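You operate a simulated robot arm through the tools that you are given. There is no shell and no other tool.

Carry out the task below with a simulated robot arm. There is one attempt and no reset: what you move stays moved.

## Task
Take the filter can from the top of the sorting bench and put it on the ledge beside the blower. Take the black cap from the top of the steel bench and put it on the ledge beside the blower. Take the rubber foot from the top of the steel bench and put it on top of the green pad. Take the purple comb on the top of the steel bench and put it away on the top of the coil bench. Any order will do. Set down upright: filter can, purple comb.

The check looks at the end state, three seconds after you hand in, the way a careful person would. Anything else that was tipped, shoved, dropped, spilled or broken makes it a failure. A push-on lid holds only when it is set on centred and level and pressed home; a screw cap is set on level and turned clockwise until tight.

## Robot
A 7-joint arm with a two-finger parallel gripper on a trunk, on a base that drives. Base frame: it is fixed to the floor where the robot stands at the start and does not move with it; the origin is under the middle of the robot, x ahead of it, y to its left, z up. Lengths are in m, angles in degrees, forces in N, time in s.
With the tool pointing down near the work surface it reaches from about 0.36 to 0.76 m from the robot's upright axis, wherever it stands. Its first joint turns from -143.0 to 143.0 degrees. Places, roughly: black cap (3x3x4 cm) [-3.6, 3.3, 0.9]; filter can [-3.75, -0.25, 1]; green pad (8x5x5 cm) [-3.9, 3.7, 0.9]; ledge beside the blower [0.4, 1.8, 0.7]; purple comb [-4.25, 4, 1]; rubber foot (4x4x3 cm) [-4.2, 3.9, 0.9]; top of the coil bench [3.9, 0.9, 0.9]. Payload 3 kg.
Tool frame: the origin (TCP) lies between the finger pads and is the grasp point; the fingertips stand 0.03 m ahead of it; z points along the fingers, y is the line along which they close. The gripper opens to 0.094 m. The fingers are 0.028 m wide and 0.01 m thick; the gripper's body (0.05 by 0.096 m) begins 0.055 m behind the TCP.
Orientation is that of the tool frame in the base frame, as [roll, pitch, yaw] about the fixed x, y, z axes, in that order (R = Rz(yaw) Ry(pitch) Rx(roll)). With the fingers straight down and closing along the base's y, the tool's x points along the base's -x, its y along +y and its z along -z.

## Interface
- The arm moves only by the tool play_rows. Its argument "moves" is a list of rows, each an object (a shift or turn left out is 0, a gripper value left out holds the last) with "jaw": the opening in per cent of the stroke, from 0 (shut) to 100 (fully open); "dp": the shift along the base's x, y, z in units of 25 mm (1.0 is 25 mm), a list of three; "rotation": the turn, a rotation vector about the base's x, y, z in units of 8 degrees (1.0 is 8 degrees), a list of three. In form: [{"jaw": jaw, "dp": [x, y, z], "rotation": [rx, ry, rz]}, ...]. A call has 1 to 20 rows; each row shifts and turns the commanded pose from where the row before left it. A call with a number of a shift or a turn outside -1 to 1 is refused whole. Each row takes 0.2 s and may step no farther than 0.05 m and 8.6 degrees from the row before; otherwise, or with a gripper value out of range, the whole call is refused. A pose out of reach is approached as far as the arm can. The call stops where the force on the tool passes 40 N (or 10 N more than at its start, if that is more) or the arm is blocked; 0.2 s more then pass. The fingers move at their own pace (about 0.045 m/s each) and stop on an object; they squeeze with about 33 N. The grip force told is the motor's: it shows also when the fingers shut on nothing. Time passes only in rows, and 0.2 s behind the last, so rows that do not move let the fingers close. It gives the time, the measured TCP pose, the force on the tool (base axes), the opening and the grip force at its end, in the units of the frame above (readings bear some noise), with the torque about the TCP (base axes, N m) and any sound that the robot's microphone picked up.
- Cameras (640 x 400 px; columns grow to the right, rows downward): "scene" is now at [0.0574, 0.128, 1.7328]; the picture's right is [-0.16, -0.99, 0.00], its down [-0.68, 0.11, -0.72] and it looks along [0.71, -0.12, -0.69] (base axes); focal length 288 px, centre (320, 200). "wrist" rides on the gripper at [0.076, 0.014, -0.102] in the tool frame; the picture's right is [-0.18, 0.98, 0.00], its down [-0.75, -0.14, -0.64] and it looks along [-0.63, -0.12, 0.77] (tool axes); focal length 243 px, centre (320, 200). There is no depth. A picture from a camera that has moved, and an enlarged one, comes with that camera's place and axes in the base frame and with its lens.
- grab_frame(camera): a new picture of that camera. The clock stands still meanwhile.
- raise_lower(by): slides the trunk up (or, below 0, down) by that many m; the arm and the scene camera ride with it, the base frame stays. It gives what a move gives, with no picture.
- roll_base(legs): drives the robot by 1 to 6 legs, each [ahead, left, turn to the left] in m, m and degrees, along the robot's own axes; the way and the turn of a leg run together, so that a leg with both is an arc; at most 1.5 m and 180 degrees a leg. The arm and the cameras ride along, it lands a little off, and it stops where it bumps. It gives what a move gives.
- head_to(pan, tilt): turns the head with the scene camera to pan (to the left, within 143 degrees either way) and tilt (down, from -29 to 69), counted from straight ahead of the robot. It gives what a move gives.
- zoom(camera, box): a new picture of the part [left, top, right, bottom] of that camera's present view, enlarged. The clock stands still meanwhile.
- close_job(): hands the job in; it is judged then, once.

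Places have to be worked out from the pictures, the camera data and where the tool is seen. Open the gripper and draw the arm clear of the work before you hand the job in, unless the task says otherwise.

The tools are called after "Call:" by a JSON object that holds its "name" and its "arguments". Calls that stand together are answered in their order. play_rows: Moves the arm, as the interface text tells. Its arguments: {"type":"object","properties":{"moves":{"type":"array","items":{"type":"object","properties":{"jaw":{"type":"number"},"dp":{"type":"array","items":{"type":"number"}},"rotation":{"type":"array","items":{"type":"number"}}}}}},"required":["moves"]} The other tools are called the same way: raise_lower (by) slides the trunk up or down; roll_base (legs) drives the base; head_to (pan, tilt) turns the head that bears the scene camera; grab_frame (camera) takes a picture; zoom (camera, box) takes an enlarged picture of a part of a camera's view; close_job () hands the job in.

At the start:

```text
clock: 0.0
tool_pos: [0.5486, 0.1502, 1.1138]
tcp_rot: [-179.8, -0.1, -180.0]
ft_force: [0.5, 1.0, 0.0]
ft_torque: [0.03, 0.01, -0.01]
opening: 0.094
grip_force: 0.1
trunk travel left (down, up): [-0.175, 0.215]
robot x, y, heading: [-0.0037, -0.0006, -0.0]
head pan, tilt: [-9.2, 43.6]
```

scene: 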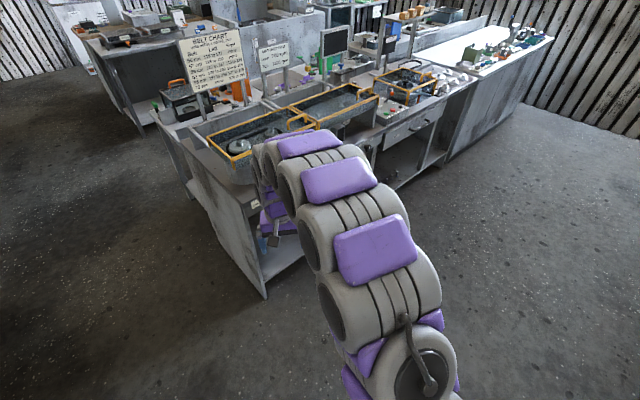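
wrist: 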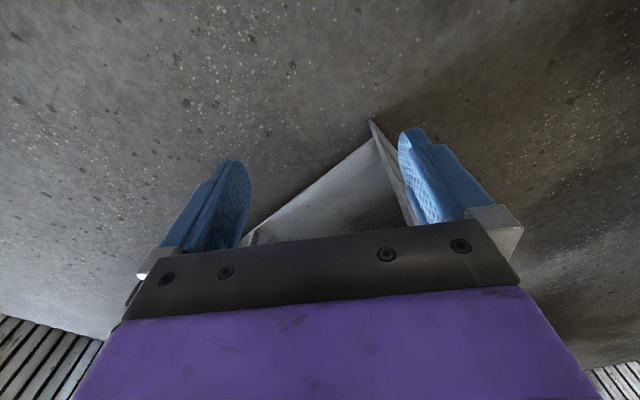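

I begin by looking around with the head: first to the left and then behind, to learn where the benches stand.

Call:
{"name": "head_to", "arguments": {"pan": 70, "tilt": 30}}

Call:
{"name": "grab_frame", "arguments": {"camera": "scene"}}

Call:
{"name": "head_to", "arguments": {"pan": 135, "tilt": 20}}

Call:
{"name": "grab_frame", "arguments": {"camera": "scene"}}

Call:
{"name": "head_to", "arguments": {"pan": -135, "tilt": 20}}

Call:
{"name": "grab_frame", "arguments": {"camera": "scene"}}

Call:
{"name": "head_to", "arguments": {"pan": 0, "tilt": 20}}

Call:
{"name": "grab_frame", "arguments": {"camera": "scene"}}

```text
clock: 1.5
tool_pos: [0.5468, 0.1483, 1.1142]
tcp_rot: [-180.0, 0.0, -180.0]
ft_force: [-0.7, -0.9, -0.5]
ft_torque: [0.02, -0.01, 0.01]
opening: 0.094
grip_force: 0.0
trunk travel left (down, up): [-0.175, 0.215]
robot x, y, heading: [-0.0013, -0.0021, 0.3]
head pan, tilt: [70.0, 30.0]
```

```text
taken
camera scene: at [0.007, 0.2262, 1.7533], right [0.94, -0.34, 0.0], down [-0.17, -0.47, -0.86], along [0.3, 0.81, -0.5], focal length 288 px, centre (320, 200)
```

scene: 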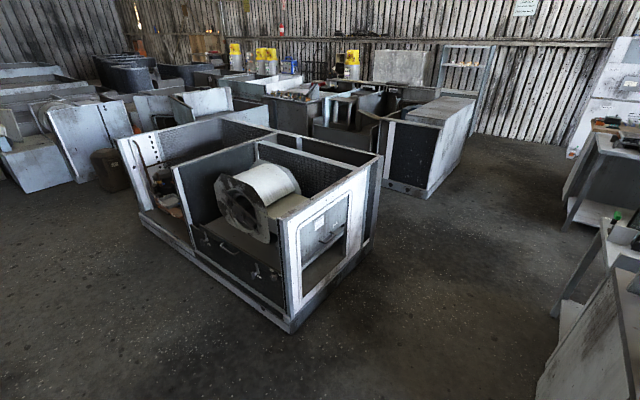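

```text
clock: 2.9
tool_pos: [0.5473, 0.1488, 1.1139]
tcp_rot: [180.0, 0.0, 180.0]
ft_force: [0.3, 0.0, 0.4]
ft_torque: [0.01, -0.01, -0.03]
opening: 0.0941
grip_force: 0.1
trunk travel left (down, up): [-0.175, 0.215]
robot x, y, heading: [-0.0029, -0.0021, 0.0]
head pan, tilt: [135.0, 20.0]
```

```text
taken
camera scene: at [-0.0898, 0.2072, 1.7697], right [0.71, 0.71, 0.0], down [0.24, -0.24, -0.94], along [-0.66, 0.66, -0.34], focal length 288 px, centre (320, 200)
```

scene: 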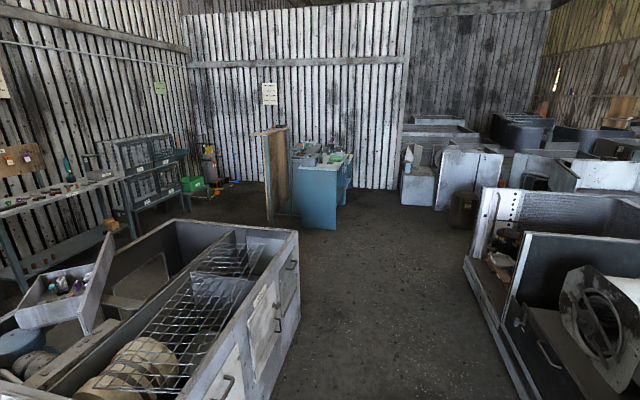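

```text
clock: 6.6
tool_pos: [0.547, 0.1489, 1.1141]
tcp_rot: [180.0, 0.0, 180.0]
ft_force: [0.6, -0.3, 0.0]
ft_torque: [-0.01, 0.0, -0.01]
opening: 0.0941
grip_force: 0.1
trunk travel left (down, up): [-0.175, 0.215]
robot x, y, heading: [-0.0031, -0.001, -0.0]
head pan, tilt: [-135.0, 20.0]
```

```text
taken
camera scene: at [-0.0899, 0.0752, 1.7699], right [-0.71, 0.71, 0.0], down [0.24, 0.24, -0.94], along [-0.67, -0.67, -0.34], focal length 288 px, centre (320, 200)
```

scene: 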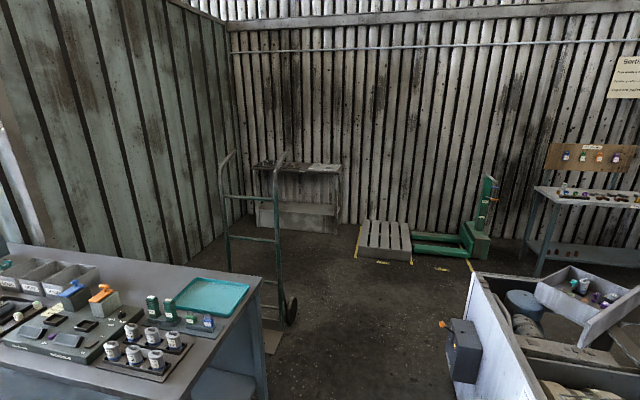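

```text
clock: 8.8
tool_pos: [0.5465, 0.1484, 1.1144]
tcp_rot: [-180.0, 0.0, -180.0]
ft_force: [0.6, 0.0, -0.8]
ft_torque: [0.02, -0.02, 0.0]
opening: 0.0939
grip_force: 0.1
trunk travel left (down, up): [-0.175, 0.215]
robot x, y, heading: [-0.0034, 0.0033, 0.2]
head pan, tilt: [0.0, 20.0]
```

```text
taken
camera scene: at [0.0692, 0.1411, 1.7694], right [0.0, -1.0, 0.0], down [-0.34, 0.0, -0.94], along [0.94, 0.0, -0.34], focal length 288 px, centre (320, 200)
```

scene: 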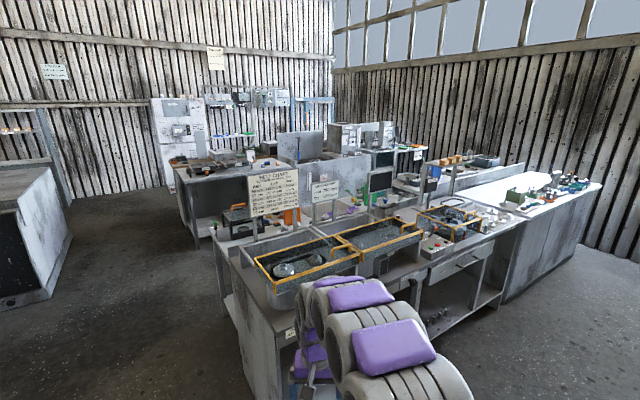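

The robot sits amid several benches: steel bench (blue) behind-left, sorting bench behind by the wall, the blower housing at the left, coil bench ahead. I zoom in on these areas.

Call:
{"name": "zoom", "arguments": {"camera": "scene", "box": [140, 80, 340, 205]}}

Call:
{"name": "head_to", "arguments": {"pan": 75, "tilt": 35}}

Call:
{"name": "zoom", "arguments": {"camera": "scene", "box": [220, 80, 460, 230]}}

Call:
{"name": "head_to", "arguments": {"pan": 136, "tilt": 15}}

Call:
{"name": "zoom", "arguments": {"camera": "scene", "box": [240, 120, 400, 220]}}

Call:
{"name": "zoom", "arguments": {"camera": "scene", "box": [0, 120, 240, 270]}}

```text
3.20 times, centred on (240, 142) of scene
camera zoom: at [0.0692, 0.1411, 1.7694], right [0.0, -1.0, 0.0], down [-0.34, 0.0, -0.94], along [0.94, 0.0, -0.34], focal length 922 px, centre (576, 384)
```

zoom: 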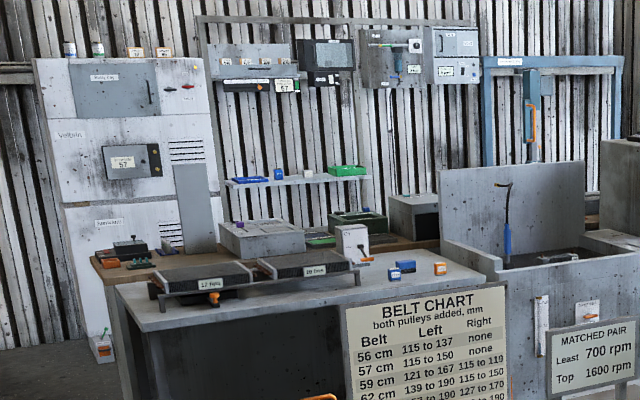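

```text
clock: 10.3
tool_pos: [0.546, 0.1493, 1.1142]
tcp_rot: [179.8, 0.1, 180.0]
ft_force: [0.2, -0.4, -0.1]
ft_torque: [-0.01, 0.03, -0.03]
opening: 0.0941
grip_force: 0.1
trunk travel left (down, up): [-0.175, 0.215]
robot x, y, heading: [-0.0004, -0.0021, 0.1]
head pan, tilt: [75.0, 35.0]
```

```text
2.67 times, centred on (340, 155) of scene
camera zoom: at [-0.0011, 0.2263, 1.7456], right [0.97, -0.26, 0.0], down [-0.15, -0.56, -0.82], along [0.21, 0.79, -0.58], focal length 768 px, centre (267, 320)
```

zoom: 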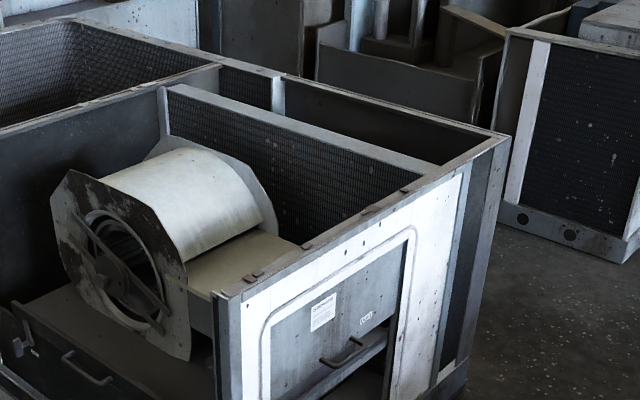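

```text
clock: 11.6
tool_pos: [0.5466, 0.1496, 1.1141]
tcp_rot: [-180.0, 0.1, -180.0]
ft_force: [-0.4, -1.2, 0.0]
ft_torque: [-0.01, -0.01, -0.03]
opening: 0.0941
grip_force: 0.0
trunk travel left (down, up): [-0.175, 0.215]
robot x, y, heading: [0.0009, -0.0012, 0.1]
head pan, tilt: [136.0, 15.0]
```

```text
4.00 times, centred on (320, 170) of scene
camera zoom: at [-0.0912, 0.2062, 1.7778], right [0.7, 0.72, 0.0], down [0.18, -0.18, -0.97], along [-0.69, 0.67, -0.26], focal length 1152 px, centre (320, 320)
```

zoom: 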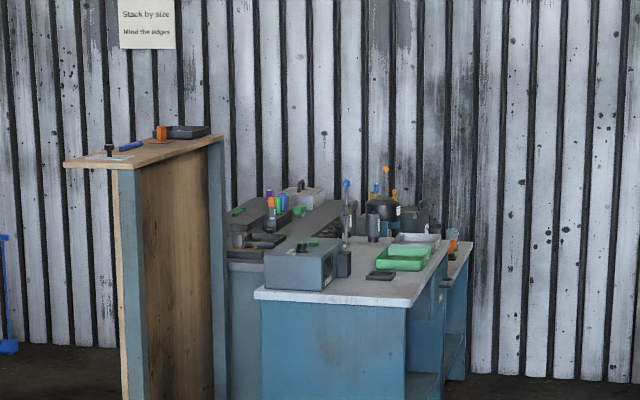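

```text
2.67 times, centred on (120, 195) of scene
camera zoom: at [-0.0912, 0.2062, 1.7778], right [0.7, 0.72, 0.0], down [0.18, -0.18, -0.97], along [-0.69, 0.67, -0.26], focal length 768 px, centre (853, 213)
```

zoom: 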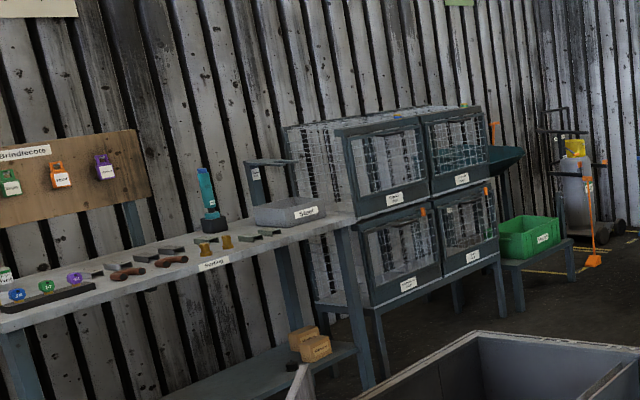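

The filter can should lie just left of that view, so I pan further; I also look at the intermediate obstacles on the way to plan driving.

Call:
{"name": "head_to", "arguments": {"pan": 143, "tilt": 18}}

Call:
{"name": "zoom", "arguments": {"camera": "scene", "box": [0, 80, 240, 230]}}

Call:
{"name": "head_to", "arguments": {"pan": -143, "tilt": 18}}

Call:
{"name": "zoom", "arguments": {"camera": "scene", "box": [400, 80, 640, 230]}}

Call:
{"name": "head_to", "arguments": {"pan": 143, "tilt": 45}}

Call:
{"name": "grab_frame", "arguments": {"camera": "scene"}}

Call:
{"name": "head_to", "arguments": {"pan": 100, "tilt": 45}}

Call:
{"name": "grab_frame", "arguments": {"camera": "scene"}}

```text
clock: 12.2
tool_pos: [0.5463, 0.1502, 1.1125]
tcp_rot: [-179.9, 0.1, -180.0]
ft_force: [-0.2, 0.0, -0.3]
ft_torque: [0.0, -0.01, 0.0]
opening: 0.0941
grip_force: 0.1
trunk travel left (down, up): [-0.175, 0.215]
robot x, y, heading: [-0.0021, -0.0, -0.1]
head pan, tilt: [143.0, 18.0]
```

```text
2.67 times, centred on (120, 155) of scene
camera zoom: at [-0.0985, 0.1975, 1.773], right [0.6, 0.8, 0.0], down [0.24, -0.19, -0.95], along [-0.76, 0.57, -0.31], focal length 768 px, centre (853, 320)
```

zoom: 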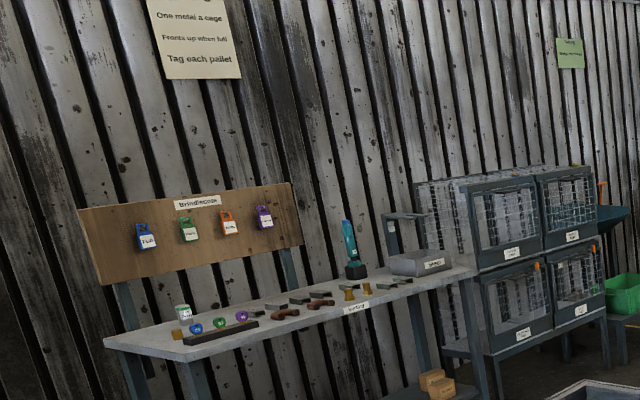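

```text
clock: 16.2
tool_pos: [0.5467, 0.1488, 1.1139]
tcp_rot: [-180.0, -0.1, 180.0]
ft_force: [0.3, 0.5, -0.1]
ft_torque: [0.0, -0.02, -0.02]
opening: 0.094
grip_force: 0.1
trunk travel left (down, up): [-0.175, 0.215]
robot x, y, heading: [0.0017, 0.0007, -0.1]
head pan, tilt: [-143.0, 18.0]
```

```text
2.67 times, centred on (520, 155) of scene
camera zoom: at [-0.0986, 0.0849, 1.7731], right [-0.6, 0.8, 0.0], down [0.24, 0.18, -0.95], along [-0.76, -0.57, -0.31], focal length 768 px, centre (-213, 320)
```

zoom: 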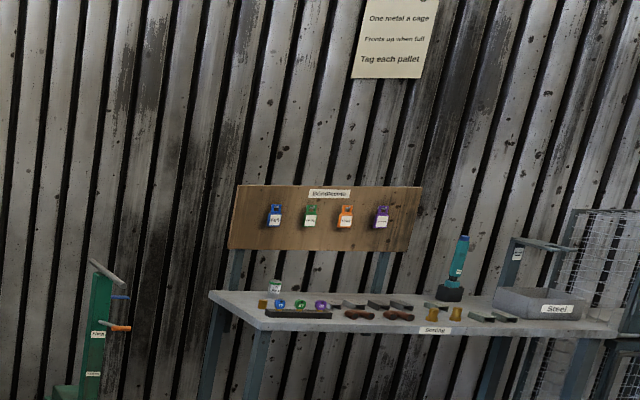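

```text
clock: 20.1
tool_pos: [0.5471, 0.1486, 1.113]
tcp_rot: [179.9, 0.1, 180.0]
ft_force: [-0.1, 0.1, 0.4]
ft_torque: [0.02, 0.0, -0.02]
opening: 0.0942
grip_force: 0.0
trunk travel left (down, up): [-0.175, 0.215]
robot x, y, heading: [-0.0032, 0.0002, -0.3]
head pan, tilt: [143.0, 45.0]
```

```text
taken
camera scene: at [-0.0891, 0.1902, 1.731], right [0.6, 0.8, 0.0], down [0.56, -0.43, -0.71], along [-0.57, 0.42, -0.71], focal length 288 px, centre (320, 200)
```

scene: 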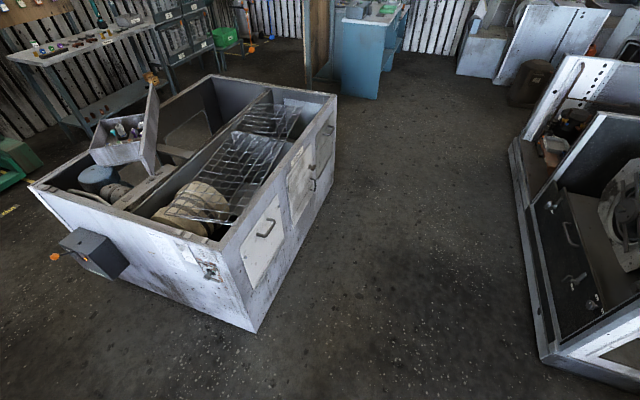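

```text
clock: 21.2
tool_pos: [0.5468, 0.1492, 1.1142]
tcp_rot: [180.0, 0.0, 180.0]
ft_force: [-0.4, -0.4, -0.6]
ft_torque: [0.0, 0.0, 0.0]
opening: 0.0941
grip_force: 0.0
trunk travel left (down, up): [-0.175, 0.215]
robot x, y, heading: [0.0037, 0.0007, 0.2]
head pan, tilt: [100.0, 45.0]
```

```text
taken
camera scene: at [-0.0383, 0.2213, 1.7308], right [0.98, 0.17, 0.0], down [0.12, -0.7, -0.71], along [-0.12, 0.7, -0.71], focal length 288 px, centre (320, 200)
```

scene: 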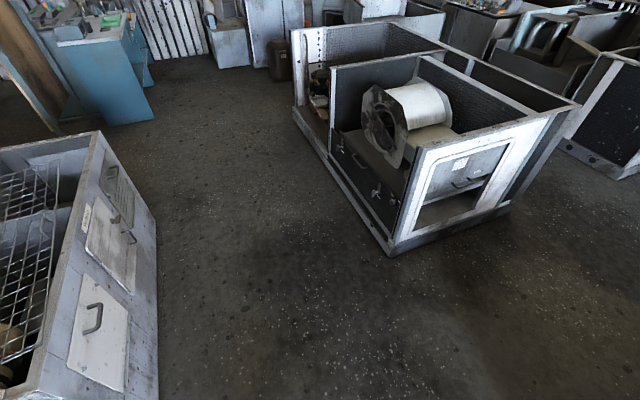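

Filter can is the small white/green can at the left end of the sorting bench. There is an aisle about 1.5 m wide between the two housings leading toward the steel bench; I turn left 122° and drive up it part way, then look.

Call:
{"name": "roll_base", "arguments": {"legs": [[0, 0, 122], [1.0, -0.2, 0], [1.2, 0, 0]]}}

Call:
{"name": "head_to", "arguments": {"pan": 30, "tilt": 25}}

Call:
{"name": "grab_frame", "arguments": {"camera": "scene"}}

```text
clock: 37.1
tool_pos: [-1.3685, 2.355, 1.1137]
tcp_rot: [179.9, 0.0, -57.6]
ft_force: [0.2, 0.6, -0.3]
ft_torque: [-0.04, 0.02, -0.03]
opening: 0.0941
grip_force: 0.1
trunk travel left (down, up): [-0.175, 0.215]
robot x, y, heading: [-0.9455, 1.9738, 122.7]
head pan, tilt: [100.0, 45.0]
```

```text
clock: 38.5
tool_pos: [-1.3666, 2.3556, 1.1147]
tcp_rot: [180.0, 0.1, -57.5]
ft_force: [0.0, -0.1, -0.5]
ft_torque: [0.02, 0.02, -0.01]
opening: 0.0941
grip_force: 0.0
trunk travel left (down, up): [-0.175, 0.215]
robot x, y, heading: [-0.9447, 1.9786, 122.5]
head pan, tilt: [30.0, 25.0]
```

```text
taken
camera scene: at [-1.1342, 1.918, 1.7612], right [0.46, 0.89, 0.0], down [0.38, -0.2, -0.91], along [-0.8, 0.42, -0.43], focal length 288 px, centre (320, 200)
```

scene: 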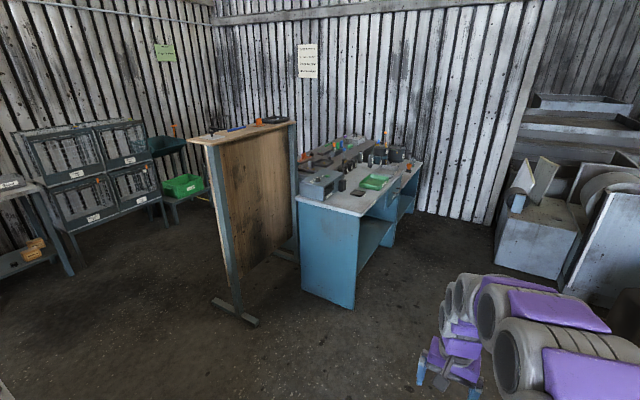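

I see the blue-grey bench with items; I zoom in for detail.

Call:
{"name": "zoom", "arguments": {"camera": "scene", "box": [280, 120, 440, 220]}}

Call:
{"name": "zoom", "arguments": {"camera": "scene", "box": [180, 100, 320, 190]}}

```text
4.00 times, centred on (360, 170) of scene
camera zoom: at [-1.1342, 1.918, 1.7612], right [0.46, 0.89, 0.0], down [0.38, -0.2, -0.91], along [-0.8, 0.42, -0.43], focal length 1152 px, centre (160, 320)
```

zoom: 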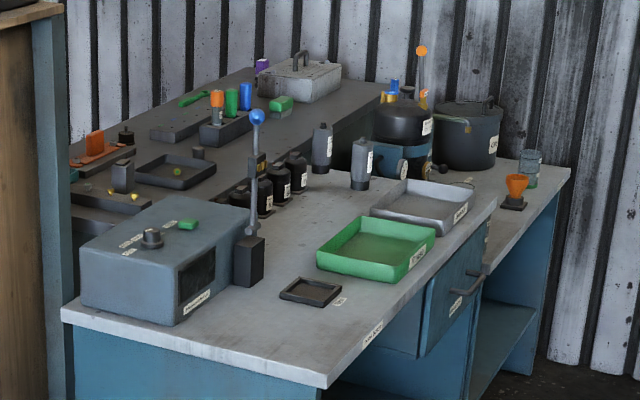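

```text
4.44 times, centred on (250, 145) of scene
camera zoom: at [-1.1342, 1.918, 1.7612], right [0.46, 0.89, 0.0], down [0.38, -0.2, -0.91], along [-0.8, 0.42, -0.43], focal length 1280 px, centre (631, 444)
```

zoom: 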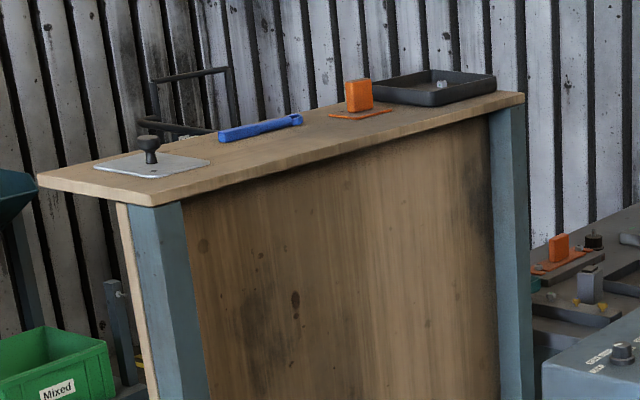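

The steel bench is the dark-topped one between the wooden partition and the blue bench. I look left to see the access to it from the left side of the partition.

Call:
{"name": "head_to", "arguments": {"pan": 60, "tilt": 35}}

Call:
{"name": "grab_frame", "arguments": {"camera": "scene"}}

```text
clock: 39.5
tool_pos: [-1.3673, 2.355, 1.1141]
tcp_rot: [-180.0, 0.0, -57.6]
ft_force: [-0.5, -0.4, -0.1]
ft_torque: [-0.03, 0.0, -0.01]
opening: 0.0938
grip_force: 0.2
trunk travel left (down, up): [-0.175, 0.215]
robot x, y, heading: [-0.9499, 1.979, 122.6]
head pan, tilt: [60.0, 35.0]
```

```text
taken
camera scene: at [-1.1404, 1.8718, 1.7456], right [-0.04, 1.0, 0.0], down [0.57, 0.02, -0.82], along [-0.82, -0.04, -0.58], focal length 288 px, centre (320, 200)
```

scene: 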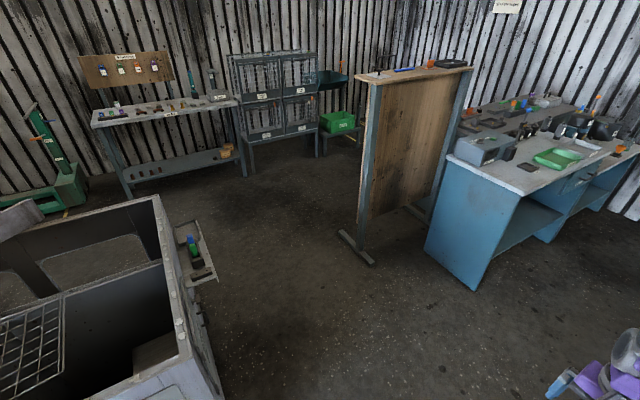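

The corridor between box 1 and the partition is about 1.1 m wide (middle around s=2.7 along the aisle direction). I drive up, turn left, and go through it, then turn to look at the steel bench from its left side.

Call:
{"name": "roll_base", "arguments": {"legs": [[0.5, 0, 0], [0, 0, 90], [1.4, 0, 0], [0.75, 0, 0]]}}

Call:
{"name": "head_to", "arguments": {"pan": -80, "tilt": 25}}

Call:
{"name": "grab_frame", "arguments": {"camera": "scene"}}

Call:
{"name": "head_to", "arguments": {"pan": -30, "tilt": 40}}

Call:
{"name": "grab_frame", "arguments": {"camera": "scene"}}

```text
clock: 56.4
tool_pos: [-3.4127, 0.8567, 1.1148]
tcp_rot: [179.9, -0.1, 32.2]
ft_force: [-0.2, 0.1, 0.1]
ft_torque: [0.0, -0.02, -0.03]
opening: 0.094
grip_force: 0.1
trunk travel left (down, up): [-0.175, 0.215]
robot x, y, heading: [-3.0349, 1.2673, -148.0]
head pan, tilt: [60.0, 35.0]
```

```text
clock: 58.6
tool_pos: [-3.4118, 0.8573, 1.1154]
tcp_rot: [180.0, 0.1, 32.2]
ft_force: [0.7, 0.3, 0.3]
ft_torque: [0.06, 0.02, 0.01]
opening: 0.0937
grip_force: 0.1
trunk travel left (down, up): [-0.175, 0.215]
robot x, y, heading: [-3.03, 1.2718, -147.7]
head pan, tilt: [-80.0, 25.0]
```

```text
taken
camera scene: at [-2.9934, 1.2332, 1.7616], right [0.74, 0.67, 0.0], down [0.29, -0.31, -0.91], along [-0.61, 0.67, -0.42], focal length 288 px, centre (320, 200)
```

scene: 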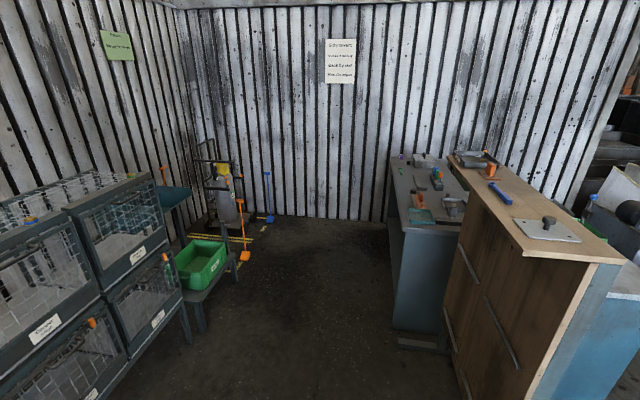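

```text
clock: 59.8
tool_pos: [-3.4115, 0.8561, 1.115]
tcp_rot: [180.0, 0.1, 32.2]
ft_force: [-0.2, 0.7, -0.7]
ft_torque: [-0.02, 0.04, 0.01]
opening: 0.0938
grip_force: 0.1
trunk travel left (down, up): [-0.175, 0.215]
robot x, y, heading: [-3.0353, 1.2722, -147.7]
head pan, tilt: [-30.0, 40.0]
```

```text
taken
camera scene: at [-3.0163, 1.1618, 1.7381], right [-0.04, 1.0, 0.0], down [0.64, 0.03, -0.77], along [-0.76, -0.03, -0.64], focal length 288 px, centre (320, 200)
```

scene: 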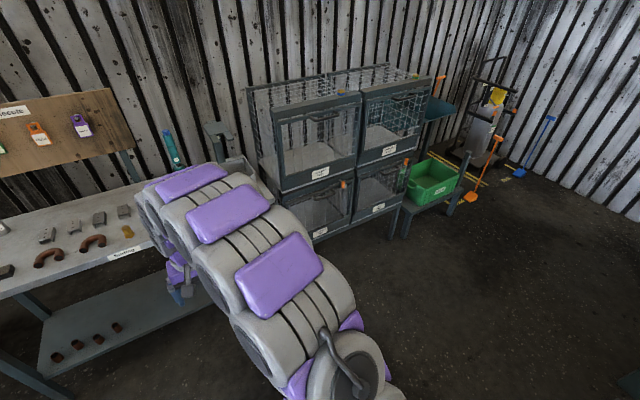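

The aisle left of the steel bench is free. I raise the trunk to carry the gripper well above the bench top, then turn, drive up alongside and face the bench.

Call:
{"name": "raise_lower", "arguments": {"by": 0.2}}

Call:
{"name": "roll_base", "arguments": {"legs": [[0, 0, -90], [1.2, 0.25, 0], [1.1, 0, 0], [0, 0, -90]]}}

Call:
{"name": "head_to", "arguments": {"pan": 0, "tilt": 40}}

Call:
{"name": "grab_frame", "arguments": {"camera": "scene"}}

Call:
{"name": "grab_frame", "arguments": {"camera": "wrist"}}

```text
clock: 62.0
tool_pos: [-3.4129, 0.8571, 1.3152]
tcp_rot: [179.9, 0.1, 32.1]
ft_force: [-0.7, -0.5, -0.1]
ft_torque: [-0.02, -0.01, -0.03]
opening: 0.0941
grip_force: 0.1
trunk travel left (down, up): [-0.375, 0.015]
robot x, y, heading: [-3.0289, 1.2733, -148.0]
head pan, tilt: [-30.0, 40.0]
```

```text
clock: 81.2
tool_pos: [-4.134, 3.4865, 1.3157]
tcp_rot: [180.0, 0.1, -149.0]
ft_force: [0.3, -0.2, -0.7]
ft_torque: [0.01, 0.01, -0.03]
opening: 0.094
grip_force: 0.1
trunk travel left (down, up): [-0.375, 0.015]
robot x, y, heading: [-4.5231, 3.077, 30.9]
head pan, tilt: [-30.0, 40.0]
```

```text
clock: 82.2
tool_pos: [-4.1339, 3.4863, 1.3164]
tcp_rot: [180.0, 0.1, -148.9]
ft_force: [0.5, 0.5, 0.2]
ft_torque: [0.0, -0.02, 0.01]
opening: 0.0941
grip_force: 0.0
trunk travel left (down, up): [-0.375, 0.015]
robot x, y, heading: [-4.5202, 3.0798, 31.4]
head pan, tilt: [0.0, 40.0]
```

```text
taken
camera scene: at [-4.5434, 3.2305, 1.938], right [0.52, -0.86, 0.0], down [-0.55, -0.33, -0.76], along [0.66, 0.39, -0.64], focal length 288 px, centre (320, 200)
```

scene: 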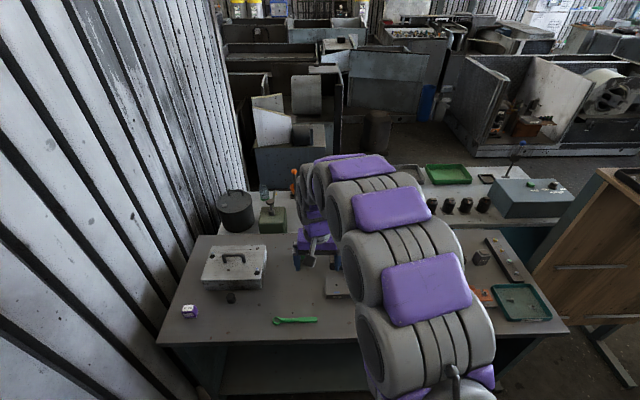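

```text
taken
camera wrist: at [-4.2075, 3.4588, 1.4188], right [-0.35, 0.94, 0.0], down [0.72, 0.27, 0.64], along [0.6, 0.23, -0.76], focal length 243 px, centre (320, 200)
```

wrist: 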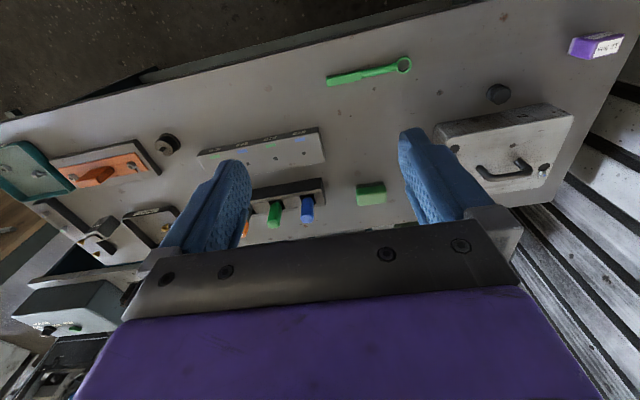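

From here I can see the purple comb, a dark foot near the tool box, the green pad and some others. I zoom both cameras to identify the items.

Call:
{"name": "zoom", "arguments": {"camera": "scene", "box": [420, 210, 580, 330]}}

Call:
{"name": "zoom", "arguments": {"camera": "scene", "box": [160, 220, 360, 345]}}

Call:
{"name": "zoom", "arguments": {"camera": "wrist", "box": [0, 60, 240, 260]}}

Call:
{"name": "zoom", "arguments": {"camera": "wrist", "box": [380, 0, 640, 200]}}

Call:
{"name": "zoom", "arguments": {"camera": "wrist", "box": [180, 100, 440, 260]}}

```text
3.33 times, centred on (500, 270) of scene
camera zoom: at [-4.5434, 3.2305, 1.938], right [0.52, -0.86, 0.0], down [-0.55, -0.33, -0.76], along [0.66, 0.39, -0.64], focal length 960 px, centre (-280, -33)
```

zoom: 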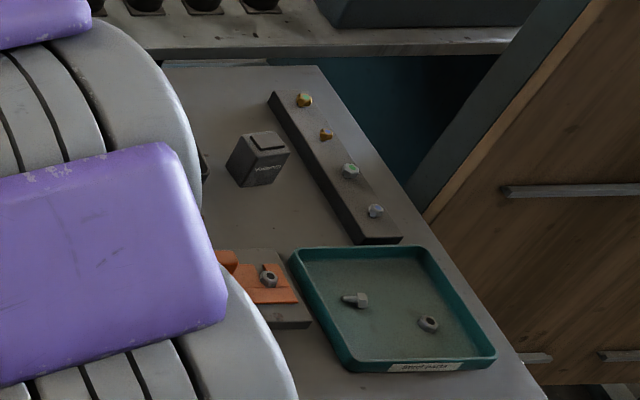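

```text
3.20 times, centred on (260, 282) of scene
camera zoom: at [-4.5434, 3.2305, 1.938], right [0.52, -0.86, 0.0], down [-0.55, -0.33, -0.76], along [0.66, 0.39, -0.64], focal length 922 px, centre (512, -64)
```

zoom: 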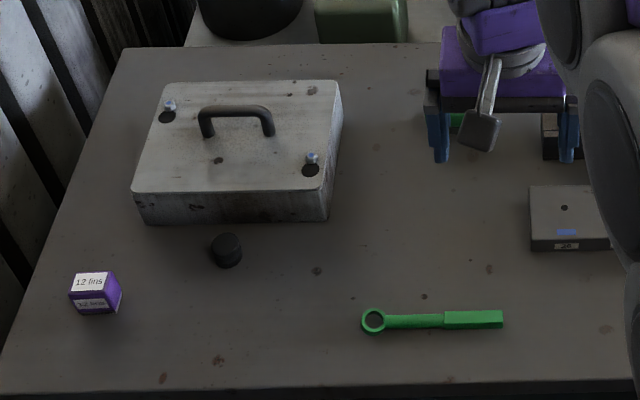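

```text
2.00 times, centred on (120, 160) of wrist
camera zoom: at [-4.2075, 3.4588, 1.4188], right [-0.35, 0.94, 0.0], down [0.72, 0.27, 0.64], along [0.6, 0.23, -0.76], focal length 485 px, centre (720, 280)
```

zoom: 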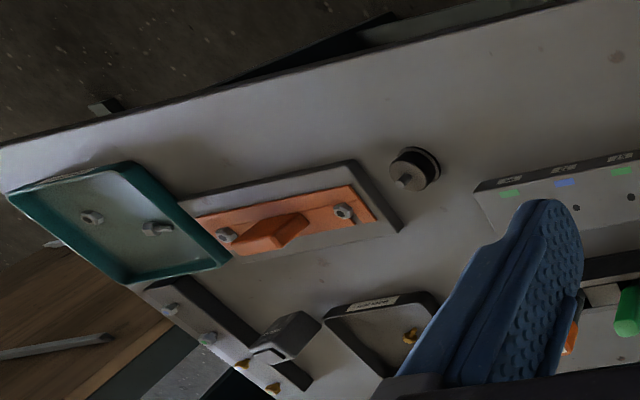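

```text
2.00 times, centred on (510, 100) of wrist
camera zoom: at [-4.2075, 3.4588, 1.4188], right [-0.35, 0.94, 0.0], down [0.72, 0.27, 0.64], along [0.6, 0.23, -0.76], focal length 485 px, centre (-60, 400)
```

zoom: 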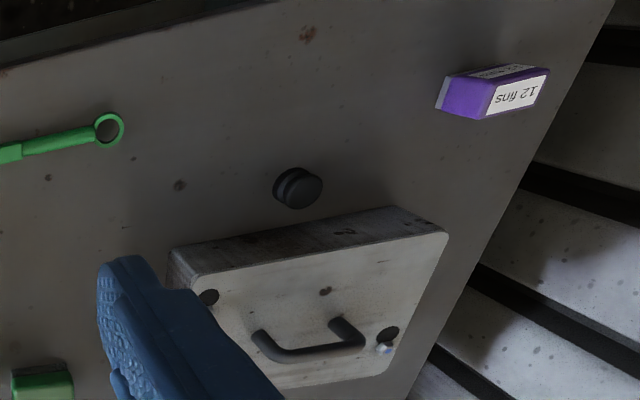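

```text
2.46 times, centred on (310, 180) of wrist
camera zoom: at [-4.2075, 3.4588, 1.4188], right [-0.35, 0.94, 0.0], down [0.72, 0.27, 0.64], along [0.6, 0.23, -0.76], focal length 597 px, centre (345, 249)
```

zoom: 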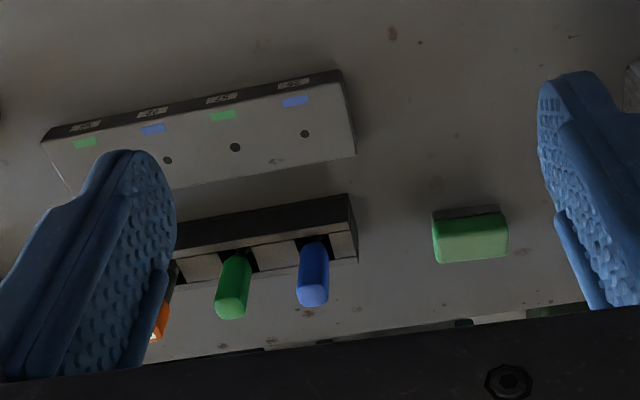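

The dark cylinder beside the tool box (~[-4.19, 3.86]) is the rubber foot, the green block (~[-3.89, 3.72]) the pad, the purple "12 fins" block the comb. I shift the robot left and closer so that the foot and pad are both in reach.

Call:
{"name": "roll_base", "arguments": {"legs": [[0.13, 0.3, 0]]}}

Call:
{"name": "grab_frame", "arguments": {"camera": "wrist"}}

Call:
{"name": "grab_frame", "arguments": {"camera": "scene"}}

```text
clock: 84.3
tool_pos: [-4.1688, 3.7904, 1.3173]
tcp_rot: [179.0, 0.1, -148.9]
ft_force: [0.2, 1.2, 0.0]
ft_torque: [-0.06, 0.0, -0.02]
opening: 0.0942
grip_force: 0.1
trunk travel left (down, up): [-0.375, 0.015]
robot x, y, heading: [-4.5657, 3.4002, 31.2]
head pan, tilt: [0.0, 40.0]
```

```text
taken
camera wrist: at [-4.2411, 3.7618, 1.4212], right [-0.35, 0.94, 0.02], down [0.72, 0.26, 0.64], along [0.6, 0.24, -0.77], focal length 243 px, centre (320, 200)
```

wrist: 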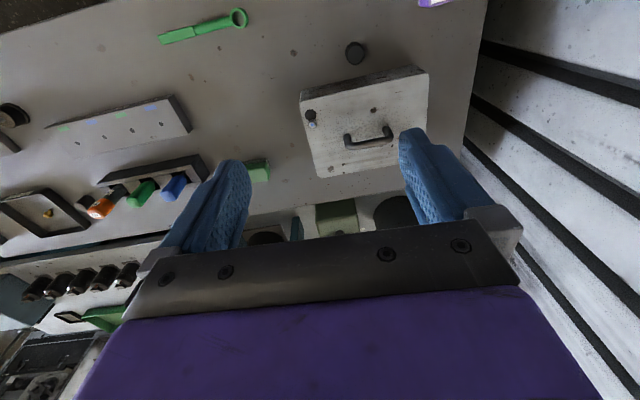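

```text
taken
camera scene: at [-4.5729, 3.526, 1.94], right [0.52, -0.86, -0.01], down [-0.56, -0.32, -0.76], along [0.65, 0.4, -0.64], focal length 288 px, centre (320, 200)
```

scene: 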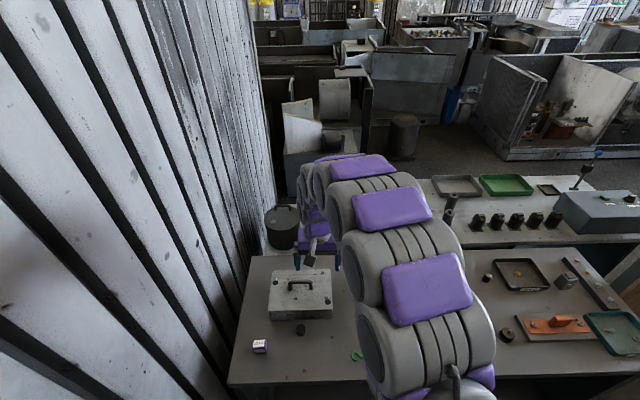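

The foot triangulates at about [-4.19, 3.86] with the bench top near z≈0.88. I move the open gripper above it, stopping at z≈1.05 to re-check.

Call:
{"name": "play_rows", "arguments": {"moves": [{"dp": [-0.077, 0.255, -0.97], "jaw": 100}, {"dp": [-0.077, 0.255, -0.97]}, {"dp": [-0.077, 0.255, -0.97]}, {"dp": [-0.077, 0.255, -0.97]}, {"dp": [-0.077, 0.255, -0.97]}, {"dp": [-0.077, 0.255, -0.97]}, {"dp": [-0.077, 0.255, -0.97]}, {"dp": [-0.077, 0.255, -0.97]}, {"dp": [-0.077, 0.255, -0.97]}, {"dp": [-0.077, 0.255, -0.97]}, {"dp": [-0.077, 0.255, -0.97]}, {"dp": [0, 0, 0]}]}}

Call:
{"name": "grab_frame", "arguments": {"camera": "wrist"}}

Call:
{"name": "zoom", "arguments": {"camera": "scene", "box": [220, 250, 380, 370]}}

```text
clock: 86.9
tool_pos: [-4.1978, 3.8674, 1.0518]
tcp_rot: [179.4, 0.3, -149.0]
ft_force: [-0.6, 0.6, 0.6]
ft_torque: [-0.04, 0.0, -0.01]
opening: 0.0939
grip_force: 0.0
trunk travel left (down, up): [-0.375, 0.015]
robot x, y, heading: [-4.5668, 3.3964, 31.5]
head pan, tilt: [0.0, 40.0]
```

```text
taken
camera wrist: at [-4.2697, 3.8398, 1.1546], right [-0.35, 0.94, 0.01], down [0.72, 0.26, 0.64], along [0.6, 0.23, -0.76], focal length 243 px, centre (320, 200)
```

wrist: 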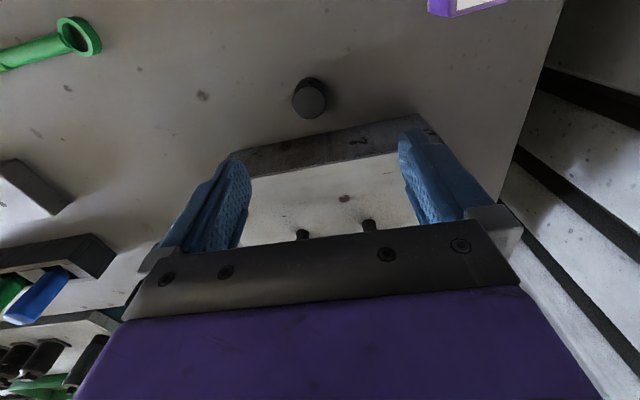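

```text
3.33 times, centred on (300, 310) of scene
camera zoom: at [-4.583, 3.5429, 1.9386], right [0.52, -0.86, 0.0], down [-0.55, -0.33, -0.76], along [0.65, 0.4, -0.64], focal length 960 px, centre (387, -167)
```

zoom: 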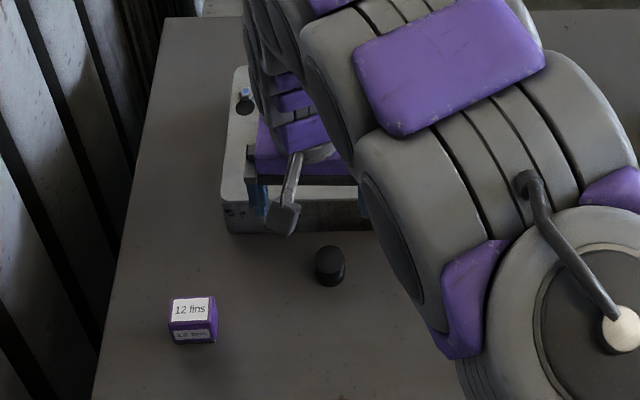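

The foot sits right under the gripper (about 8 mm off along the closing line), with ~3 cm free to the tool box behind it. I correct sideways and descend to z≈0.93.

Call:
{"name": "play_rows", "arguments": {"moves": [{"dp": [0.09, -0.15, -0.8]}, {"dp": [0.09, -0.15, -0.8]}, {"dp": [0, 0, -0.8]}, {"dp": [0, 0, -0.8]}, {"dp": [0, 0, -0.8]}, {"dp": [0, 0, -0.8]}, {"dp": [0, 0, 0]}]}}

Call:
{"name": "grab_frame", "arguments": {"camera": "wrist"}}

Call:
{"name": "zoom", "arguments": {"camera": "scene", "box": [220, 250, 380, 370]}}

```text
clock: 88.5
tool_pos: [-4.1988, 3.8691, 0.9301]
tcp_rot: [179.8, 0.2, -148.9]
ft_force: [-0.1, -0.4, -0.5]
ft_torque: [-0.01, 0.0, -0.02]
opening: 0.094
grip_force: 0.0
trunk travel left (down, up): [-0.375, 0.015]
robot x, y, heading: [-4.5671, 3.3986, 31.0]
head pan, tilt: [0.0, 40.0]
```

```text
taken
camera wrist: at [-4.2715, 3.8406, 1.0328], right [-0.35, 0.94, 0.0], down [0.72, 0.27, 0.65], along [0.6, 0.23, -0.76], focal length 243 px, centre (320, 200)
```

wrist: 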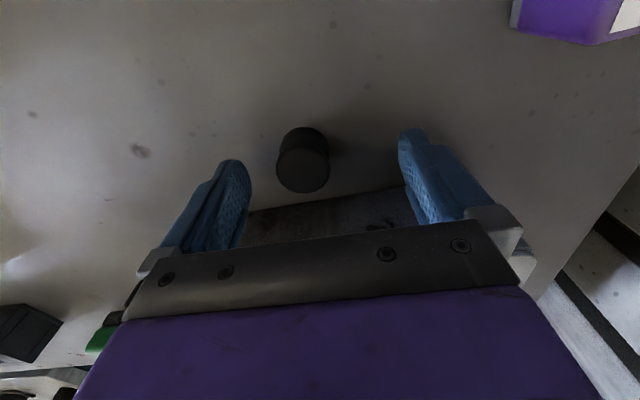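

```text
3.33 times, centred on (300, 310) of scene
camera zoom: at [-4.5905, 3.5564, 1.9376], right [0.52, -0.85, 0.0], down [-0.55, -0.34, -0.76], along [0.65, 0.39, -0.64], focal length 960 px, centre (387, -167)
```

zoom: 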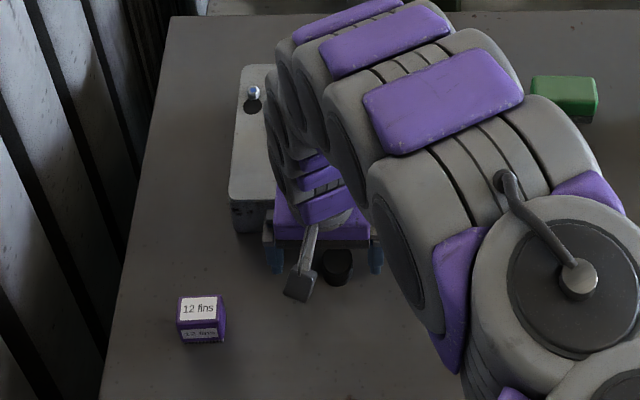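

The body lean from driving has settled; the foot is about 1 cm off toward the left finger in the picture. I correct that, lower ~12 mm and close the gripper.

Call:
{"name": "play_rows", "arguments": {"moves": [{"dp": [0.11, -0.19, 0]}, {"dp": [0.11, -0.19, 0]}, {"dp": [0, 0, -0.25]}, {"dp": [0, 0, -0.25]}, {"dp": [0, 0, 0]}, {"dp": [0, 0, 0]}]}}

Call:
{"name": "grab_frame", "arguments": {"camera": "wrist"}}

```text
clock: 89.9
tool_pos: [-4.1924, 3.8585, 0.9174]
tcp_rot: [179.9, 0.3, -148.9]
ft_force: [0.3, -0.4, -0.1]
ft_torque: [0.03, 0.02, 0.03]
opening: 0.094
grip_force: 0.0
trunk travel left (down, up): [-0.375, 0.015]
robot x, y, heading: [-4.5677, 3.3963, 31.3]
head pan, tilt: [0.0, 40.0]
```

```text
taken
camera wrist: at [-4.2653, 3.8315, 1.0201], right [-0.35, 0.94, 0.0], down [0.72, 0.27, 0.65], along [0.6, 0.23, -0.76], focal length 243 px, centre (320, 200)
```

wrist: 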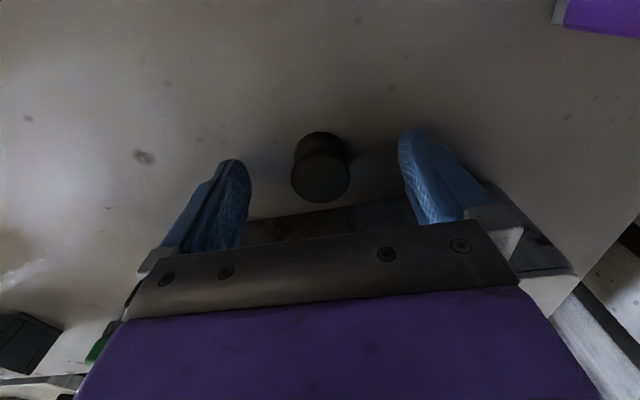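

Foot is centred between the fingers. I go 4 mm lower and close on it.

Call:
{"name": "play_rows", "arguments": {"moves": [{"dp": [0, 0, -0.16]}, {"jaw": 0}, {"jaw": 0}, {"jaw": 0}, {"jaw": 0}, {"jaw": 0}, {"jaw": 0}, {"jaw": 0}]}}

Call:
{"name": "grab_frame", "arguments": {"camera": "wrist"}}

```text
clock: 91.7
tool_pos: [-4.1914, 3.8589, 0.9137]
tcp_rot: [179.9, 0.3, -148.8]
ft_force: [0.1, -0.2, 1.0]
ft_torque: [0.0, 0.01, 0.01]
opening: 0.0323
grip_force: 32.7
trunk travel left (down, up): [-0.375, 0.015]
robot x, y, heading: [-4.5656, 3.4004, 31.4]
head pan, tilt: [0.0, 40.0]
```

```text
taken
camera wrist: at [-4.2653, 3.8313, 1.0161], right [-0.35, 0.94, 0.0], down [0.72, 0.27, 0.65], along [0.6, 0.23, -0.76], focal length 243 px, centre (320, 200)
```

wrist: 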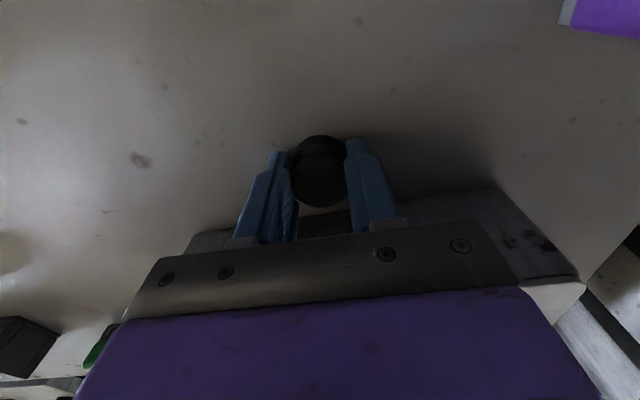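

Foot held (opening 32 mm). I lift it to z≈1.10 and carry it toward a spot above the green pad, then look.

Call:
{"name": "play_rows", "arguments": {"moves": [{"dp": [0, 0, 1]}, {"dp": [0, 0, 1]}, {"dp": [0, 0, 1]}, {"dp": [0, 0, 1]}, {"dp": [0, 0, 1]}, {"dp": [0, 0, 1]}, {"dp": [0, 0, 1]}, {"dp": [0, 0, 0.5]}]}}

Call:
{"name": "play_rows", "arguments": {"moves": [{"dp": [0.8, -0.373, 0]}, {"dp": [0.8, -0.373, 0]}, {"dp": [0.8, -0.373, 0]}, {"dp": [0.8, -0.373, 0]}, {"dp": [0.8, -0.373, 0]}, {"dp": [0.8, -0.373, 0]}, {"dp": [0.8, -0.373, 0]}, {"dp": [0.8, -0.373, 0]}, {"dp": [0.8, -0.373, 0]}, {"dp": [0.8, -0.373, 0]}, {"dp": [0.8, -0.373, 0]}, {"dp": [0.8, -0.373, 0]}, {"dp": [0.8, -0.373, 0]}, {"dp": [0.5, -0.233, 0]}, {"dp": [0, 0, 0]}]}}

Call:
{"name": "grab_frame", "arguments": {"camera": "wrist"}}

Call:
{"name": "grab_frame", "arguments": {"camera": "scene"}}

```text
clock: 93.5
tool_pos: [-4.1932, 3.859, 1.1027]
tcp_rot: [180.0, 0.2, -148.9]
ft_force: [-0.4, -0.7, 1.0]
ft_torque: [0.02, 0.0, -0.02]
opening: 0.0316
grip_force: 32.6
trunk travel left (down, up): [-0.375, 0.015]
robot x, y, heading: [-4.5653, 3.3943, 30.9]
head pan, tilt: [0.0, 40.0]
```

```text
clock: 96.7
tool_pos: [-3.9188, 3.7309, 1.1028]
tcp_rot: [179.9, 0.3, -148.9]
ft_force: [0.5, 0.3, 0.1]
ft_torque: [-0.01, 0.0, -0.04]
opening: 0.0314
grip_force: 33.0
trunk travel left (down, up): [-0.375, 0.015]
robot x, y, heading: [-4.5691, 3.4, 31.2]
head pan, tilt: [0.0, 40.0]
```

```text
taken
camera wrist: at [-3.9908, 3.7031, 1.2054], right [-0.35, 0.94, 0.0], down [0.72, 0.27, 0.65], along [0.6, 0.23, -0.76], focal length 243 px, centre (320, 200)
```

wrist: 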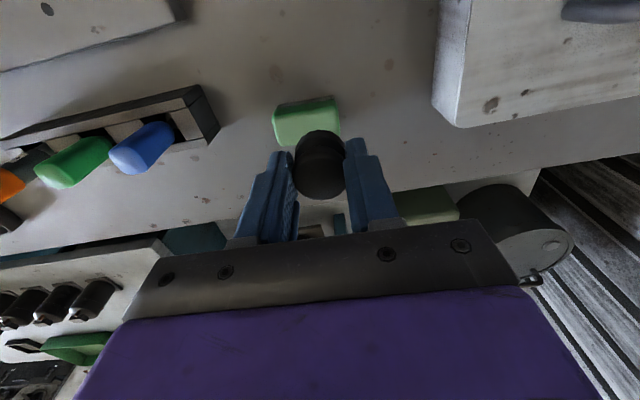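

```text
taken
camera scene: at [-4.5853, 3.5502, 1.9382], right [0.52, -0.85, 0.0], down [-0.55, -0.33, -0.76], along [0.65, 0.4, -0.65], focal length 288 px, centre (320, 200)
```

scene: 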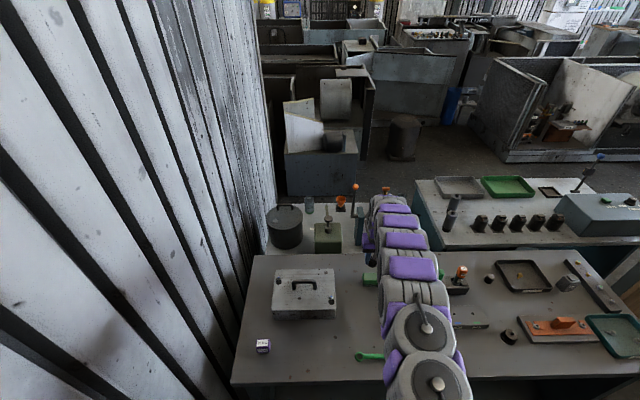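

The green pad is visible just beyond/below the held foot. I zoom in to find its outline and height.

Call:
{"name": "zoom", "arguments": {"camera": "wrist", "box": [230, 70, 390, 170]}}

Call:
{"name": "zoom", "arguments": {"camera": "scene", "box": [330, 210, 470, 310]}}

```text
4.00 times, centred on (310, 120) of wrist
camera zoom: at [-3.9908, 3.7031, 1.2054], right [-0.35, 0.94, 0.0], down [0.72, 0.27, 0.65], along [0.6, 0.23, -0.76], focal length 970 px, centre (360, 520)
```

zoom: 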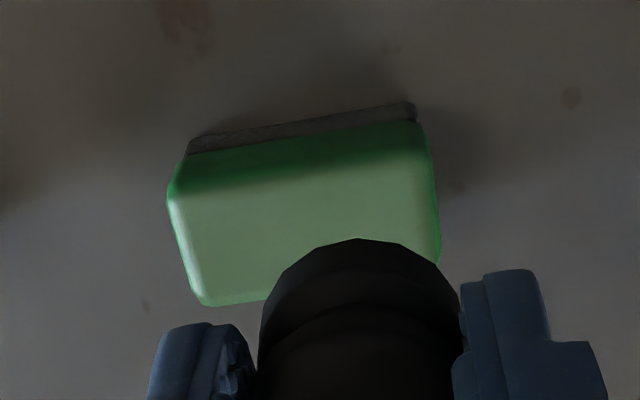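

```text
4.00 times, centred on (400, 260) of scene
camera zoom: at [-4.5853, 3.5502, 1.9382], right [0.52, -0.85, 0.0], down [-0.55, -0.33, -0.76], along [0.65, 0.4, -0.65], focal length 1152 px, centre (0, -40)
```

zoom: 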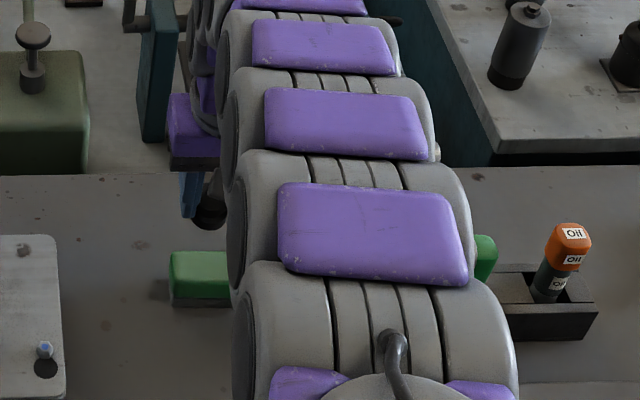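

Pad centre works out at about [-3.875, 3.733], top z≈0.928 — 4 cm farther than the tool and just past the reach limit. I raise a bit, then drive 7 cm ahead and let the body settle.

Call:
{"name": "play_rows", "arguments": {"moves": [{"dp": [0, 0, 1]}, {"dp": [0, 0, 1]}, {"dp": [0, 0, 1]}, {"dp": [0, 0, 1]}]}}

Call:
{"name": "roll_base", "arguments": {"legs": [[0.07, 0, 0]]}}

Call:
{"name": "play_rows", "arguments": {"moves": [{"dp": [0, 0, 0]}, {"dp": [0, 0, 0]}, {"dp": [0, 0, 0]}, {"dp": [0, 0, 0]}, {"dp": [0, 0, 0]}, {"dp": [0, 0, 0]}, {"dp": [0, 0, 0]}, {"dp": [0, 0, 0]}, {"dp": [0, 0, 0]}, {"dp": [0, 0, 0]}]}}

Call:
{"name": "grab_frame", "arguments": {"camera": "wrist"}}

```text
clock: 97.7
tool_pos: [-3.9198, 3.7309, 1.2028]
tcp_rot: [179.9, 0.3, -148.9]
ft_force: [-0.2, 0.8, 0.0]
ft_torque: [0.0, 0.01, 0.01]
opening: 0.0315
grip_force: 32.9
trunk travel left (down, up): [-0.375, 0.015]
robot x, y, heading: [-4.5681, 3.4002, 31.5]
head pan, tilt: [0.0, 40.0]
```

```text
clock: 98.7
tool_pos: [-3.8588, 3.7687, 1.2]
tcp_rot: [179.8, -0.1, -148.9]
ft_force: [-0.4, 0.8, -0.8]
ft_torque: [-0.01, -0.03, 0.01]
opening: 0.0315
grip_force: 32.8
trunk travel left (down, up): [-0.375, 0.015]
robot x, y, heading: [-4.5073, 3.4349, 31.4]
head pan, tilt: [0.0, 40.0]
```

```text
clock: 100.9
tool_pos: [-3.8625, 3.7673, 1.2033]
tcp_rot: [179.9, 0.3, -148.9]
ft_force: [-0.6, -1.0, -0.2]
ft_torque: [0.02, -0.04, 0.01]
opening: 0.0315
grip_force: 33.5
trunk travel left (down, up): [-0.375, 0.015]
robot x, y, heading: [-4.509, 3.4358, 31.4]
head pan, tilt: [0.0, 40.0]
```

```text
taken
camera wrist: at [-3.9356, 3.7397, 1.3054], right [-0.35, 0.94, 0.0], down [0.72, 0.27, 0.64], along [0.6, 0.23, -0.76], focal length 243 px, centre (320, 200)
```

wrist: 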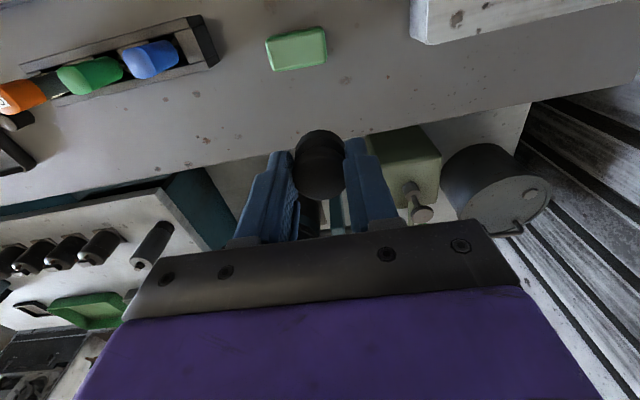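

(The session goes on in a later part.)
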